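You operate a simulated robot arm through the tools that you are given. There is no shell and no other tool. Be economical: measure what you need, move in short steps, check, and stop when the job is done.

Carry out the task below with a simulated robot arm. There is one attempt and no reset: what you move stays moved.

TASK
Put the 219 N green sealing block from the trial bench top on top of the grey blanking plate and the 364 N green sealing block on top of the brown paint can.
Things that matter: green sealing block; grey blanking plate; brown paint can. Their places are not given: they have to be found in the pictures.

It is judged by the outcome, as a careful person would: the job done as asked, and still so three seconds after it is handed in. It fails if anything else is knocked over, pushed out of place, dropped, spilled or broken.

THE ROBOT
A 7-joint arm with a two-finger parallel gripper, fixed in place. Base frame: the origin is at the foot of the arm, x ahead of it, y to its left, z up; the work surface is at about z = 0. Lengths are in mm, angles in degrees, forces in N, time in s.
With the tool pointing down near the work surface it reaches from about 220 to 580 mm from the base axis. Its first joint turns from -66.0 to 66.0 degrees. Payload 2.5 kg.
Tool frame: the origin (TCP) lies between the finger pads and is the grasp point; the fingertips stand 23 mm ahead of it; z points along the fingers, y is the line along which they close. The gripper opens to 94 mm. The fingers are 38 mm wide and 10 mm thick; the gripper's body (54 by 96 mm) begins 39 mm behind the TCP.
Orientation is that of the tool frame in the base frame, as a unit quaternion [x, y, z, w]. With the fingers straight down and closing along the base's y, the tool's x points along the base's -x, its y along +y and its z along -z.

THE INTERFACE
- The arm moves only by the tool nudge_tool. Its argument "plan" is a list of rows, each a list of 4 numbers: the shift along the tool's x, y, z in mm, then the turn about the tool's z in degrees. In form: [[tx, ty, tz, spin], ...]. A call has 1 to 20 rows; each row is the pose to reach, as a shift and turn from the pose commanded when the call began, along the tool's axes at that moment. "fingers" is the gripper command, from -1 (fully open) to 1 (shut), values between in proportion, set as the call begins (left out, the last holds). A row lasts 0.2 s, in which the tool goes at most 50 mm and 8.6 degrees; a call with a longer step from one row to the next is refused whole, and so is a gripper value outside its range. A pose out of reach is approached as far as the arm can. The call stops where the force on the tool passes 40 N (or 10 N more than at its start, if that is more) or the arm is blocked; 0.2 s more then pass. The fingers move at their own pace (about 108 mm/s each) and stop on an object; they squeeze with about 23 N. The grip force told is the motor's: it shows also when the fingers shut on nothing. Time passes only in rows, and 0.2 s behind the last, so rows that repeat a pose let the fingers close. It gives the time, the measured TCP pose, the force on the tool (base axes), the opening and the grip force at its end, in the units of the frame above (readings bear some noise).
- Cameras (640 x 400 px; columns grow to the right, rows downward): "scene" is fixed at [113.3, -404.5, 541]; the picture's right is [0.87, -0.50, 0.00], its down [-0.30, -0.52, -0.80] and it looks along [0.40, 0.69, -0.60] (base axes); focal length 287 px, centre (320, 200). "wrist" rides on the gripper at [-39, 0, -44] in the tool frame; the picture's right is [0.00, -1.00, 0.00], its down [0.97, 0.00, -0.24] and it looks along [0.24, 0.00, 0.97] (tool axes); focal length 218 px, centre (320, 200).
- camera(camera): a new picture of that camera. No time passes.
- locate(camera, pixels): for up to 12 pixels [column, row] of the newest picture of that camera ("zoom" is the newest enlarged one), the place [x, y, z] in the base frame of the surface seen there, good to about 3 mm. No time passes.
- zoom(camera, box): a new picture of the part [left, top, right, bottom] of that camera's present view, enlarged. No time passes.
- close_job(): hands the job in; it is judged then, once.

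Work in short steps. Measure before you move; look again where a grasp or a placing could have gone wrong, and mend it. You have 60 turns and 24 pictures in all, the two below and enlarged ones among them. Open the gripper and draw the arm clear of the work before you hand the job in, unless the task says otherwise; then end with one line.

The tools are called by a JSON object that holds its "api" and its "payload". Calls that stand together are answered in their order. nudge_tool: Moves the arm, as the interface text tells. Its arguments: {"type":"object","properties":{"plan":{"type":"array"},"fingers":{"type":"number"}},"required":["plan"]} The other tools are called the same way: camera (camera) takes a picture; locate (camera, pixels) gives the place of the surface under pixels of a picture; zoom (camera, box) takes an enlarged picture of a part of a camera's view; close_job () hands the job in.

At the start:

```text
time: 0.0
position: [320.8, 249.8, 332.5]
ee_rot: [0.0, 1.0, 0.0, 0.0]
contact_force: [0.2, 0.4, 0.9]
grip_width: 94.1
gripper_force: 0.0
```

scene: 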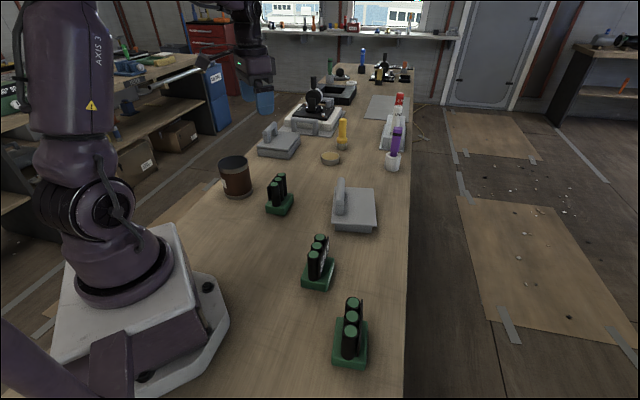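
wrist: 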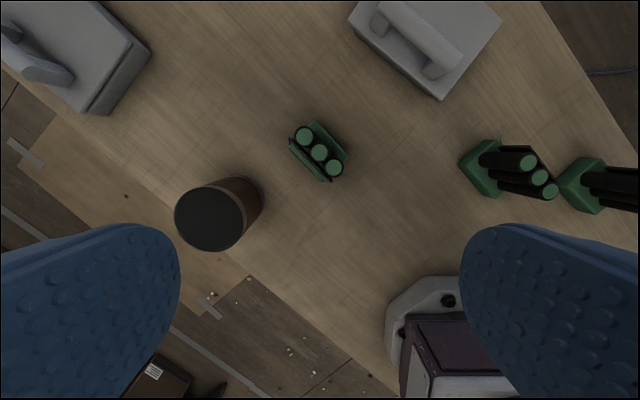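

The pictures show three green blocks at scene (279,197), (318,264) and (351,333). I zoom in to look for labels and to find the plate.

{"api": "zoom", "payload": {"camera": "scene", "box": [210, 140, 410, 265]}}

{"api": "zoom", "payload": {"camera": "scene", "box": [270, 220, 430, 380]}}

{"api": "zoom", "payload": {"camera": "scene", "box": [250, 50, 430, 165]}}

```text
3.20 times, centred on (310, 202) of scene
```

zoom: 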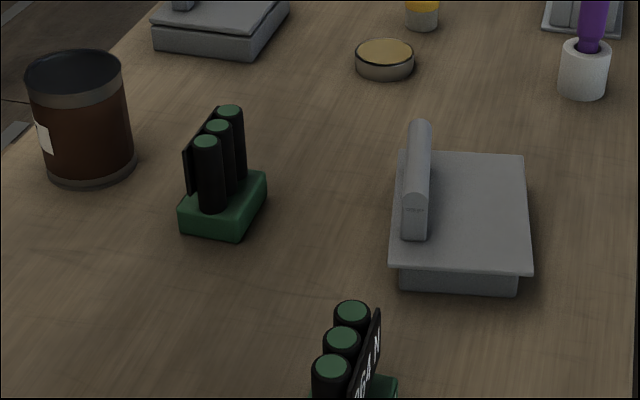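

```text
2.50 times, centred on (350, 300) of scene
```

zoom: 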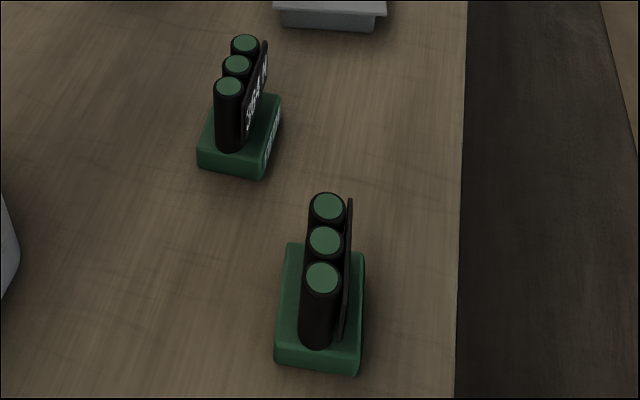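

```text
3.48 times, centred on (340, 108) of scene
```

zoom: 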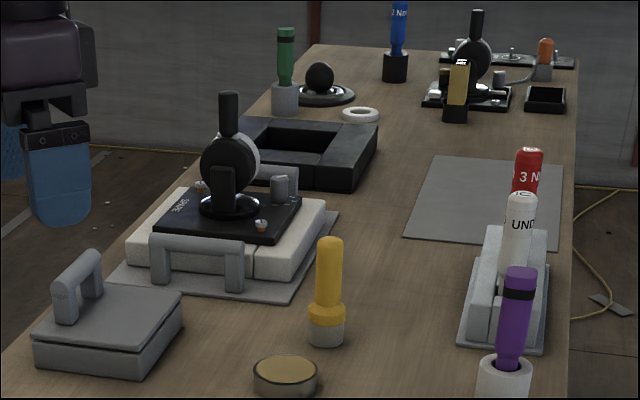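

The middle block reads "?64 N". I measure the candidate objects and zoom closer on that label.

{"api": "locate", "payload": {"camera": "scene", "pixels": [[235, 161], [279, 207], [318, 284], [351, 360], [362, 208], [341, 190], [280, 147], [268, 130], [385, 107], [330, 158], [372, 95], [400, 125]]}}

{"api": "zoom", "payload": {"camera": "scene", "box": [295, 228, 345, 295]}}

{"api": "zoom", "payload": {"camera": "wrist", "box": [440, 120, 640, 230]}}

```text
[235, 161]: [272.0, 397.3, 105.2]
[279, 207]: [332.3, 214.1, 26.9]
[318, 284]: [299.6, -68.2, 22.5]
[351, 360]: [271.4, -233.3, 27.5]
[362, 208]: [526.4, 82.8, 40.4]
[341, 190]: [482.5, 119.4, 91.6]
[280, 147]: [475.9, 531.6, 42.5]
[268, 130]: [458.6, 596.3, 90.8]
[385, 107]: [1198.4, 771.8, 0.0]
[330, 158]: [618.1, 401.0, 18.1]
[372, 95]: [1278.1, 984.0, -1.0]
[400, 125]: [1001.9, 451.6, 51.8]
```

```text
5.97 times, centred on (320, 262) of scene
```

zoom: 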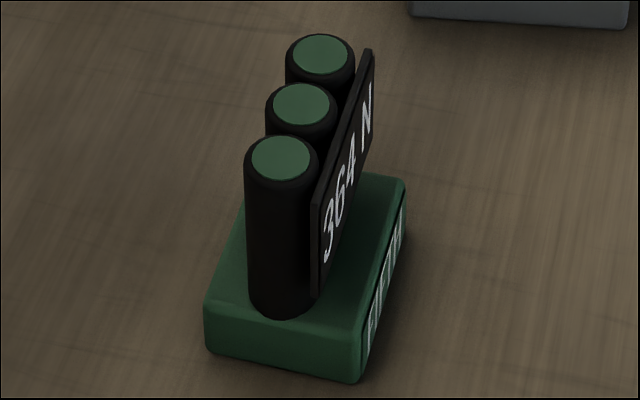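

```text
3.20 times, centred on (540, 175) of wrist
```

zoom: 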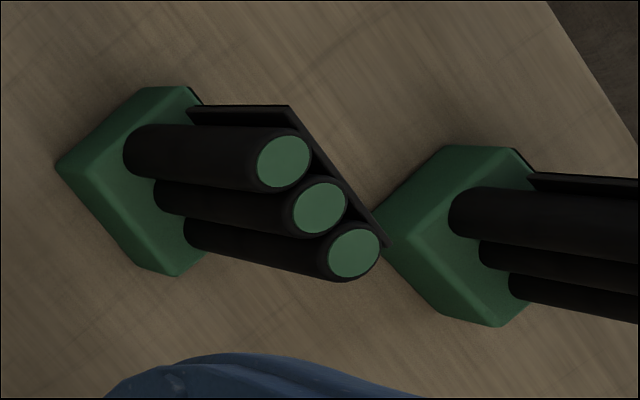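

The middle block is the 364 N one. I look closer at block A at wrist (320,150) for its label and at the can and plate from above.

{"api": "zoom", "payload": {"camera": "wrist", "box": [270, 100, 370, 200]}}

{"api": "locate", "payload": {"camera": "wrist", "pixels": [[305, 134], [320, 151], [334, 167], [210, 217], [440, 98], [350, 17], [500, 20], [528, 162], [539, 177], [550, 191], [380, 20], [440, 65]]}}

```text
4.00 times, centred on (320, 150) of wrist
```

zoom: 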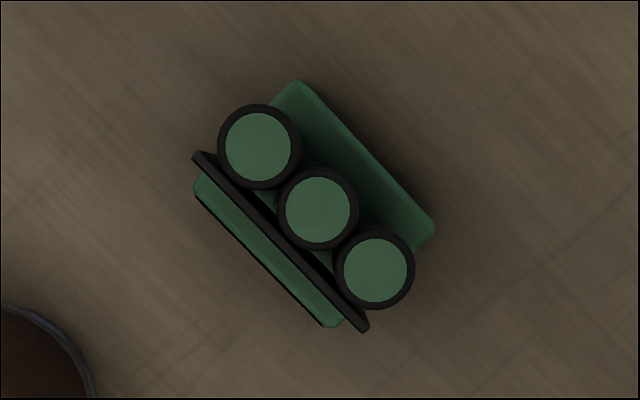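

```text
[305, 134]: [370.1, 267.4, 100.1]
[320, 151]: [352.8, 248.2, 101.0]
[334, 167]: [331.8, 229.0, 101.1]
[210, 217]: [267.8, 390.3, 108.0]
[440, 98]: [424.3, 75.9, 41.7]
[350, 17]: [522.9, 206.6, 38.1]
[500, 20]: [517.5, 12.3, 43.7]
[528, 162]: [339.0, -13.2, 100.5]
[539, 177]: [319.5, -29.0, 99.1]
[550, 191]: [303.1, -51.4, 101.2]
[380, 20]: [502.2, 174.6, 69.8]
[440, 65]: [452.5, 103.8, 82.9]
```

Block A is centred near (352,248), top at z=101, and its label faces (-x,+y). I move the wrist camera to the +y side at a safe height to read it.

{"api": "nudge_tool", "payload": {"plan": [[4, 38, 20, 0], [8, 76, 40, 0], [12, 114, 60, 0], [16, 152, 80, 0], [20, 190, 100, 0], [20, 190, 100, 0]], "fingers": -1}}

{"api": "camera", "payload": {"camera": "wrist"}}

```text
time: 1.4
position: [298.7, 439.0, 232.1]
ee_rot: [0.0, 1.0, 0.001, 0.0]
contact_force: [-0.6, 0.3, -0.1]
grip_width: 94.0
gripper_force: 0.1
```

```text
15 pictures are left
```

wrist: 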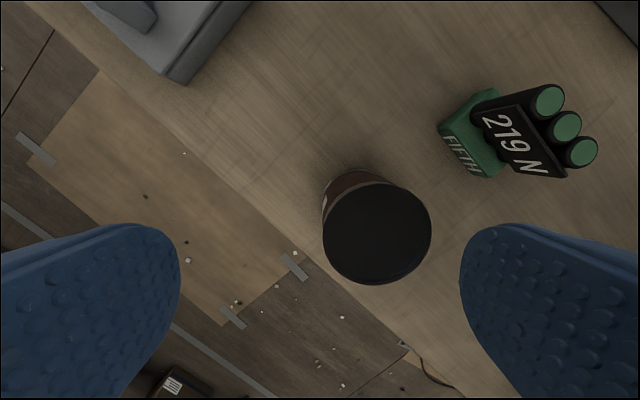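

Block A reads "219 N". I measure the can rim and lid, and the base of A, from here.

{"api": "locate", "payload": {"camera": "wrist", "pixels": [[376, 234], [324, 234], [430, 230], [376, 185], [376, 281], [340, 210], [410, 255], [440, 127], [462, 91], [470, 178], [365, 180]]}}

{"api": "zoom", "payload": {"camera": "scene", "box": [320, 165, 390, 240]}}

{"api": "zoom", "payload": {"camera": "wrist", "box": [420, 70, 620, 195]}}

```text
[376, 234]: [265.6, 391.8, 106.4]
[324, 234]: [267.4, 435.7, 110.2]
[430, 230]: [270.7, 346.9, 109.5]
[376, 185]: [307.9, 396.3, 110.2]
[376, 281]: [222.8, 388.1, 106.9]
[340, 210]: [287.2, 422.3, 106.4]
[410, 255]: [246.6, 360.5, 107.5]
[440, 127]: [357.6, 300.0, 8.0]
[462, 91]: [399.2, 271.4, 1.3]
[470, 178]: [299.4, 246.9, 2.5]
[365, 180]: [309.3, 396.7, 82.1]
```

```text
5.33 times, centred on (355, 202) of scene
```

zoom: 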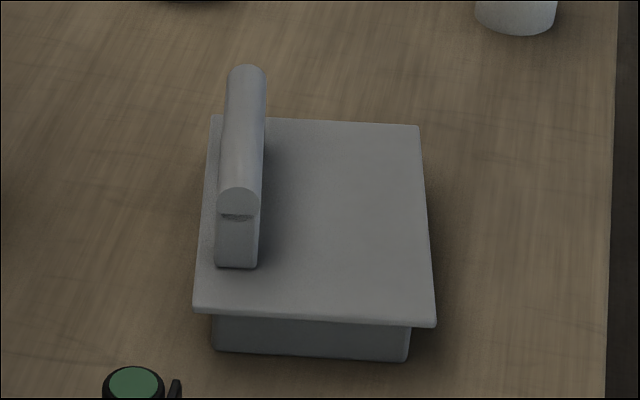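

```text
3.20 times, centred on (520, 132) of wrist
```

zoom: 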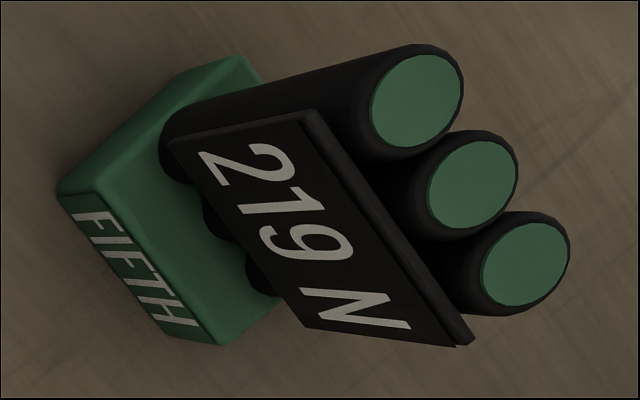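

Can: centre ≈ (266,392), rim z≈110, radius ≈43. Now I move above the 219 N block at (351,248), turning -45° so the fingers close across the row.

{"api": "nudge_tool", "payload": {"plan": [[-8, -32, 0, -7.5], [-17, -64, 0, -15], [-25, -96, 0, -22.5], [-34, -128, 5, -30], [-42, -160, 15, -37.5], [-51, -191, 25, -45], [-51, -191, 25, -45]]}}

{"api": "camera", "payload": {"camera": "wrist"}}

```text
time: 3.0
position: [350.1, 247.6, 207.1]
ee_rot: [-0.383, 0.924, -0.001, 0.0]
contact_force: [-0.3, -0.4, 0.2]
grip_width: 94.1
gripper_force: 0.1
```

```text
12 pictures are left
```

wrist: 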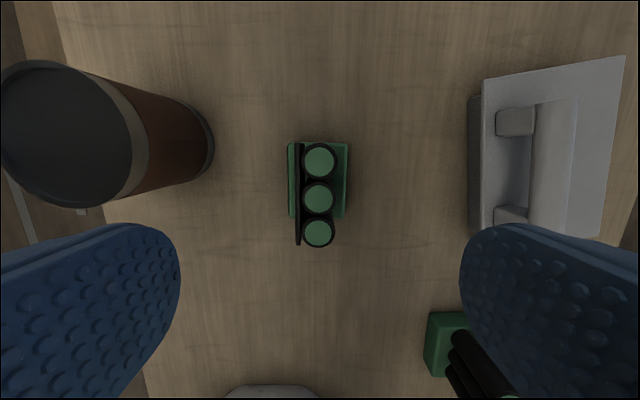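

The block at wrist (318,198) lines up with the image. I measure its tops, its base and the plate corners.

{"api": "locate", "payload": {"camera": "wrist", "pixels": [[320, 160], [318, 197], [317, 233], [298, 165], [342, 150], [291, 150], [487, 84], [621, 60], [598, 232], [487, 215], [568, 150], [540, 150]]}}

{"api": "locate", "payload": {"camera": "scene", "pixels": [[344, 188], [374, 189], [376, 225], [333, 222], [348, 190], [348, 213], [361, 189], [360, 224], [374, 205]]}}

```text
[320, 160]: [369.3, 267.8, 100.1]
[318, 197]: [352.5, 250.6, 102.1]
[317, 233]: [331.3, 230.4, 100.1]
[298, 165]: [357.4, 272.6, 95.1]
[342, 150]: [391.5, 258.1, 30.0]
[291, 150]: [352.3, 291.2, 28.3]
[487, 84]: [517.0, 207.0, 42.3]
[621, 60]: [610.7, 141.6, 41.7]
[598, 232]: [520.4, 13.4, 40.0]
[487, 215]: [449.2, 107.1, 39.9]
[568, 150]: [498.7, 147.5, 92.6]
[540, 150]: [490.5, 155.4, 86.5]
```

```text
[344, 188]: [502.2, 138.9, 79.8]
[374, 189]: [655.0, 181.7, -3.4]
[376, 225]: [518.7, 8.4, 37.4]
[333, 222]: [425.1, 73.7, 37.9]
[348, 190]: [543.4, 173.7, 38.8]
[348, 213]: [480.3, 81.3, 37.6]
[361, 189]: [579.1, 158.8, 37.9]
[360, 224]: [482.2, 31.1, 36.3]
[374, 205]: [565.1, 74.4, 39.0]
```

The plate's corners put its free area on the -y/+x side of the handle. The grip mid-plane sits about 3 mm to the label side, so I descend to z≈72 (fingertips at 49, base top at 30).

{"api": "nudge_tool", "payload": {"plan": [[-2, 3, 30, 0], [-2, 3, 60, 0], [-2, 3, 90, 0], [-2, 3, 115, 0], [-2, 3, 135, 0], [-2, 3, 135, 0]]}}

{"api": "nudge_tool", "payload": {"plan": [[0, 0, 0, 0], [0, 0, 0, 0], [0, 0, 0, 0], [0, 0, 0, 0]], "fingers": 1}}

```text
time: 4.4
position: [349.5, 251.2, 72.6]
ee_rot: [-0.383, 0.924, -0.001, -0.001]
contact_force: [-0.2, -0.9, 0.1]
grip_width: 93.9
gripper_force: 0.1
```

```text
time: 5.4
position: [350.7, 251.3, 71.6]
ee_rot: [-0.383, 0.924, 0.0, 0.0]
contact_force: [0.1, 0.7, -0.5]
grip_width: 29.9
gripper_force: 23.2
```

Width is 29.9 mm at 23 N, so the block is gripped. I lift it slowly 120 mm.

{"api": "nudge_tool", "payload": {"plan": [[0, 0, -10, 0], [0, 0, -30, 0], [0, 0, -60, 0], [0, 0, -90, 0], [0, 0, -115, 0], [0, 0, -130, 0], [0, 0, -130, 0]]}}

{"api": "camera", "payload": {"camera": "wrist"}}

```text
time: 7.0
position: [350.8, 251.7, 203.7]
ee_rot: [-0.382, 0.924, -0.001, 0.0]
contact_force: [-0.4, 0.7, -2.9]
grip_width: 29.8
gripper_force: 22.7
```

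```text
11 pictures are left
```

wrist: 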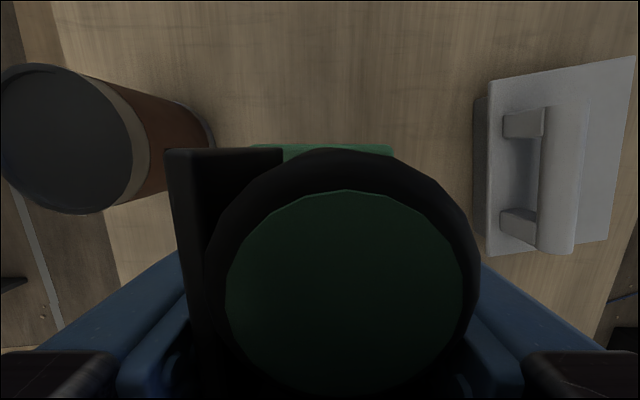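

The block is held (about 3 N of weight). I carry it above the plate's free area, with TCP at (532,99) and a -10° turn to align with the plate's edge.

{"api": "nudge_tool", "payload": {"plan": [[-1, -15, 0, 0], [-4, -45, 0, -1.5], [-7, -80, 0, -3], [-10, -115, 0, -5], [-13, -150, 0, -6.5], [-16, -185, 0, -8], [-19, -215, 0, -9.5], [-20.5, -235.7, 0, -10], [-20.5, -235.7, 0, -10], [-20.5, -235.7, 0, -10]]}}

{"api": "camera", "payload": {"camera": "scene"}}

{"api": "camera", "payload": {"camera": "wrist"}}

```text
time: 9.2
position: [531.4, 99.7, 202.5]
ee_rot: [-0.461, 0.887, 0.0, 0.0]
contact_force: [-0.3, -0.2, -2.4]
grip_width: 30.0
gripper_force: 23.5
```

```text
10 pictures are left
```

scene: 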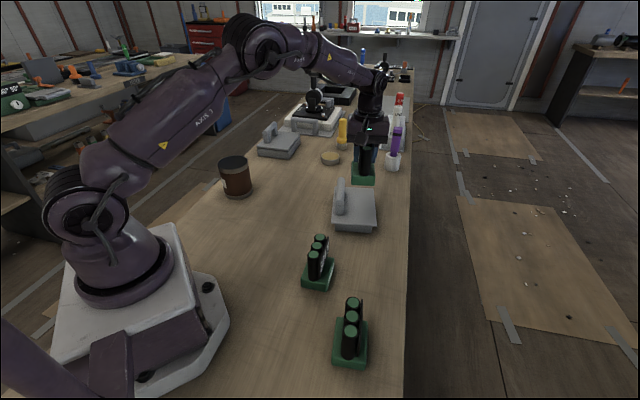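

```text
9 pictures are left
```

wrist: 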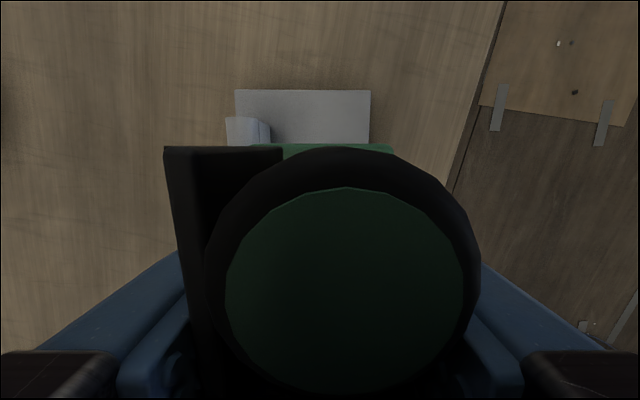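

The block lines up with the plate's edge (row 90), about 9 mm from the handle and 14 mm from the far edge. I shift 2 mm away from the handle and lower to just above the plate.

{"api": "nudge_tool", "payload": {"plan": [[0, -2, 20, 0], [0, -2, 45, 0], [0, -2, 65, 0], [0, -2, 78, 0], [0, -2, 85, 0], [0, -2, 85, 0]]}}

{"api": "zoom", "payload": {"camera": "scene", "box": [310, 110, 410, 240]}}

```text
time: 10.6
position: [533.1, 97.5, 116.8]
ee_rot: [-0.461, 0.887, 0.0, 0.0]
contact_force: [-0.4, 0.8, -3.0]
grip_width: 29.9
gripper_force: 22.9
```

```text
3.08 times, centred on (360, 175) of scene
```

zoom: 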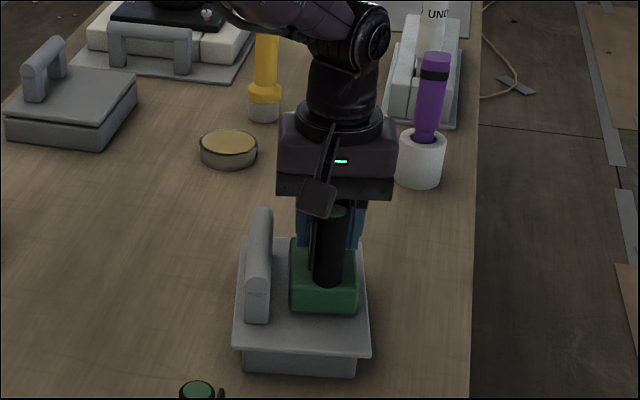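

Well placed and just above the plate. I lower in 1 mm steps until the contact force shows.

{"api": "nudge_tool", "payload": {"plan": [[0, 0, 1, 0], [0, 0, 2, 0], [0, 0, 3, 0], [0, 0, 3.5, 0], [0, 0, 3.5, 0]]}}

```text
time: 11.8
position: [533.4, 96.7, 113.7]
ee_rot: [-0.461, 0.887, 0.0, 0.0]
contact_force: [-0.2, -0.9, -2.1]
grip_width: 30.1
gripper_force: 23.2
```

{"api": "nudge_tool", "payload": {"plan": [[0, 0, 0.7, 0], [0, 0, 1.4, 0], [0, 0, 2, 0], [0, 0, 2, 0]]}}

```text
time: 12.8
position: [533.7, 97.4, 113.5]
ee_rot: [-0.462, 0.887, 0.0, 0.0]
contact_force: [-10.8, -2.0, 17.3]
grip_width: 30.0
gripper_force: 22.6
```

Contact shows: 17 N upward. I ease back 1 mm, open a little (about 44 mm) and then rise.

{"api": "nudge_tool", "payload": {"plan": [[0, 0, -0.8, 0], [0, 0, -1.2, 0]]}}

{"api": "nudge_tool", "payload": {"plan": [[0, 0, 0, 0], [0, 0, 0, 0], [0, 0, -5, 0], [0, 0, -20, 0], [0, 0, -45, 0], [0, 0, -80, 0], [0, 0, -120, 0], [0, 0, -120, 0]], "fingers": 0.06}}

{"api": "camera", "payload": {"camera": "wrist"}}

```text
time: 13.4
position: [534.5, 98.5, 113.9]
ee_rot: [-0.462, 0.887, 0.0, 0.001]
contact_force: [-3.8, -0.6, 7.6]
grip_width: 30.1
gripper_force: 23.2
```

```text
time: 15.2
position: [532.2, 97.6, 234.3]
ee_rot: [-0.461, 0.887, 0.0, 0.0]
contact_force: [0.5, 0.0, 1.1]
grip_width: 44.2
gripper_force: 0.0
```

```text
7 pictures are left
```

wrist: 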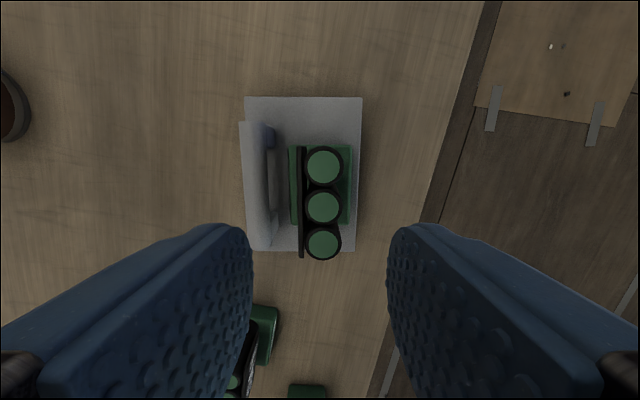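

The 219 N block stands cleanly on the plate beside the handle. Next I move above the 364 N block at about (321,-31), with the gripper opening.

{"api": "nudge_tool", "payload": {"plan": [[28, 12, 0, 1], [57, 24, 0, 2], [85, 36, 0, 3], [114, 48, 0, 4], [142, 60, 0, 5], [171, 72, 5, 6], [199, 84, 15, 7], [227.5, 96, 25, 8.5], [227.5, 96, 25, 8.5]], "fingers": -1}}

{"api": "camera", "payload": {"camera": "wrist"}}

```text
time: 17.2
position: [323.9, -32.9, 209.9]
ee_rot: [-0.395, 0.919, 0.0, 0.0]
contact_force: [0.2, 0.1, -0.6]
grip_width: 94.0
gripper_force: 0.0
```

```text
6 pictures are left
```

wrist: 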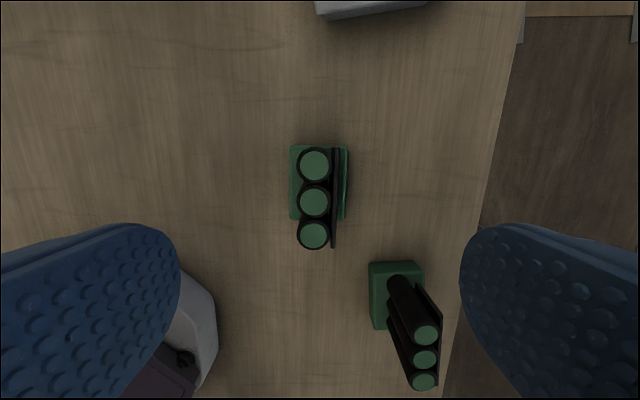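

Aligned. I measure this block and its neighbour C for finger clearance.

{"api": "locate", "payload": {"camera": "wrist", "pixels": [[314, 165], [314, 200], [313, 235], [427, 334], [424, 358], [423, 382], [372, 268], [418, 266], [336, 155], [436, 300]]}}

```text
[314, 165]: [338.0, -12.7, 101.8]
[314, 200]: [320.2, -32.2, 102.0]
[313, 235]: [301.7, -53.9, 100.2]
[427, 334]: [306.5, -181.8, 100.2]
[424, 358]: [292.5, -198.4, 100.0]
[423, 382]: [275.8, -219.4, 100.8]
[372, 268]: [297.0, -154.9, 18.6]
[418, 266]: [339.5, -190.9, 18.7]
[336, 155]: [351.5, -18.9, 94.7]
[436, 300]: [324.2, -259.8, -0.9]
```

C is about 120 mm away, so it is clear. I descend, shifting 2.5 mm along tool x, and grip.

{"api": "nudge_tool", "payload": {"plan": [[2.5, 0, 30, 0], [2.5, 0, 60, 0], [2.5, 0, 90, 0], [2.5, 0, 118, 0], [2.5, 0, 137.5, 0], [2.5, 0, 137.5, 0]]}}

{"api": "nudge_tool", "payload": {"plan": [[0, 0, 0, 0], [0, 0, 0, 0], [0, 0, 0, 0], [0, 0, 0, 0]], "fingers": 1}}

{"api": "nudge_tool", "payload": {"plan": [[0, 0, -10, 0], [0, 0, -30, 0], [0, 0, -60, 0], [0, 0, -95, 0], [0, 0, -130, 0], [0, 0, -160, 0], [0, 0, -180, 0], [0, 0, -180, 0]]}}

```text
time: 18.6
position: [324.2, -35.8, 71.5]
ee_rot: [-0.395, 0.919, 0.0, 0.0]
contact_force: [0.2, -0.1, 0.3]
grip_width: 94.1
gripper_force: 0.0
```

```text
time: 19.6
position: [323.6, -35.1, 71.4]
ee_rot: [-0.394, 0.919, 0.0, 0.0]
contact_force: [0.0, -0.2, -0.5]
grip_width: 30.1
gripper_force: 23.2
```

```text
time: 21.4
position: [322.4, -35.3, 251.2]
ee_rot: [-0.395, 0.919, 0.0, 0.0]
contact_force: [0.6, 0.3, -3.1]
grip_width: 29.8
gripper_force: 22.9
```

Held (3 N weight). I carry it high (base at z≈180) to above the can, TCP target (269,390).

{"api": "nudge_tool", "payload": {"plan": [[-8, 10, 0, 0], [-22, 26, 0, 0], [-43, 53, 0, 0], [-68, 83, 0, 0], [-92, 113, 0, 0], [-117, 142, 0, 0], [-141, 172, 0, 0], [-165, 202, 0, 0], [-190, 232, 0, 0], [-214, 262, 0, 0], [-236, 288, 0, 0], [-252, 308, 0, 0], [-263, 321, 0, 0], [-271.3, 331.2, 0, 0], [-271.3, 331.2, 0, 0], [-271.3, 331.2, 0, 0]]}}

{"api": "camera", "payload": {"camera": "wrist"}}

```text
time: 24.8
position: [268.9, 389.6, 252.0]
ee_rot: [-0.395, 0.919, 0.0, 0.0]
contact_force: [0.4, 0.4, -1.7]
grip_width: 30.1
gripper_force: 22.8
```

```text
5 pictures are left
```

wrist: 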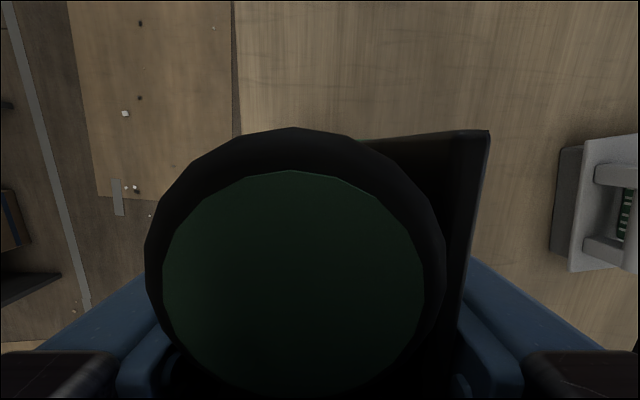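

I lower to about 6 mm above the rim and check from the scene camera.

{"api": "nudge_tool", "payload": {"plan": [[0, 0, 15, 0], [0, 0, 32, 0], [0, 0, 48, 0], [0, 0, 60, 0], [0, 0, 64, 0], [0, 0, 64, 0]]}}

{"api": "zoom", "payload": {"camera": "scene", "box": [190, 110, 290, 210]}}

```text
time: 26.2
position: [268.5, 390.5, 186.8]
ee_rot: [-0.395, 0.919, 0.0, 0.0]
contact_force: [-0.4, 0.0, -1.2]
grip_width: 29.9
gripper_force: 23.0
```

```text
4.00 times, centred on (240, 160) of scene
```

zoom: 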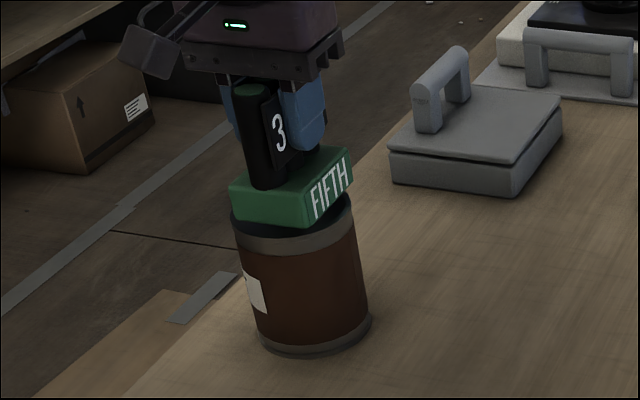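

Centred over the can. I lower in small steps to contact.

{"api": "nudge_tool", "payload": {"plan": [[0, 0, 1, 0], [0, 0, 2, 0], [0, 0, 3, 0], [0, 0, 4, 0], [0, 0, 4, 0]]}}

```text
time: 27.4
position: [270.0, 389.7, 183.0]
ee_rot: [-0.395, 0.919, 0.0, 0.0]
contact_force: [-0.3, -0.9, -2.0]
grip_width: 29.8
gripper_force: 22.6
```

{"api": "nudge_tool", "payload": {"plan": [[0, 0, 0.7, 0], [0, 0, 1.4, 0], [0, 0, 2, 0], [0, 0, 2, 0]]}}

```text
time: 28.4
position: [269.1, 389.5, 181.1]
ee_rot: [-0.395, 0.919, 0.001, 0.001]
contact_force: [-0.6, -1.9, 2.9]
grip_width: 30.1
gripper_force: 22.9
```

The force has turned upward (+2.9 N), so the block is resting on the rim. I open part way and rise.

{"api": "nudge_tool", "payload": {"plan": [[0, 0, 0, 0], [0, 0, 0, 0], [0, 0, -5, 0], [0, 0, -20, 0], [0, 0, -45, 0], [0, 0, -80, 0], [0, 0, -115, 0], [0, 0, -115, 0]], "fingers": 0.0}}

{"api": "nudge_tool", "payload": {"plan": [[20, -20, 0, 0], [40, -45, 0, 0], [60, -75, 0, 0], [75, -95, 0, 0], [75, -95, 0, 0]], "fingers": -1}}

{"api": "camera", "payload": {"camera": "scene"}}

{"api": "zoom", "payload": {"camera": "scene", "box": [200, 100, 400, 240]}}

```text
time: 30.2
position: [268.8, 390.0, 295.6]
ee_rot: [-0.395, 0.919, 0.001, 0.0]
contact_force: [0.1, -0.3, 1.4]
grip_width: 46.8
gripper_force: 0.0
```

```text
time: 31.4
position: [286.8, 269.6, 296.1]
ee_rot: [-0.395, 0.919, 0.0, 0.0]
contact_force: [-0.1, -0.5, -0.2]
grip_width: 94.1
gripper_force: 0.2
```

```text
3 pictures are left
```

scene: 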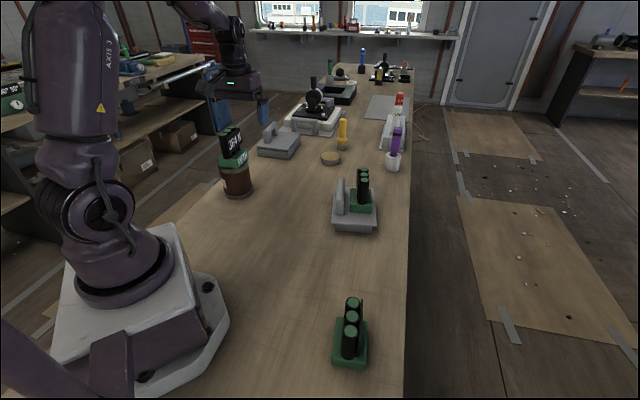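

```text
2.86 times, centred on (300, 170) of scene
```

zoom: 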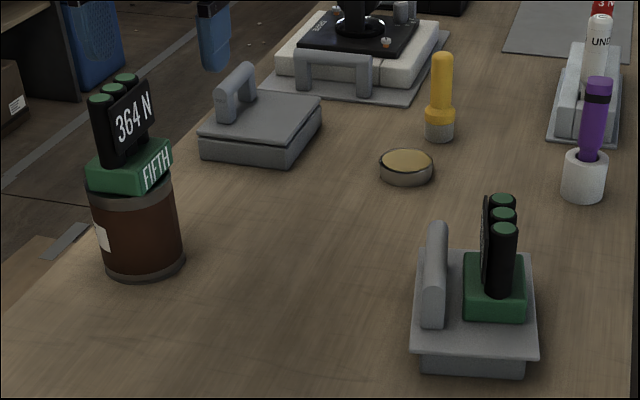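

Both blocks stand upright where they were asked for, nothing else has moved, and the arm is clear with the gripper open. I hand the job in.

{"api": "close_job", "payload": {}}

```text
The job is handed in.
```

The 219 N green sealing block is on the grey blanking plate and the 364 N block is on the brown paint can; both were standing upright in the last picture, with nothing else disturbed.
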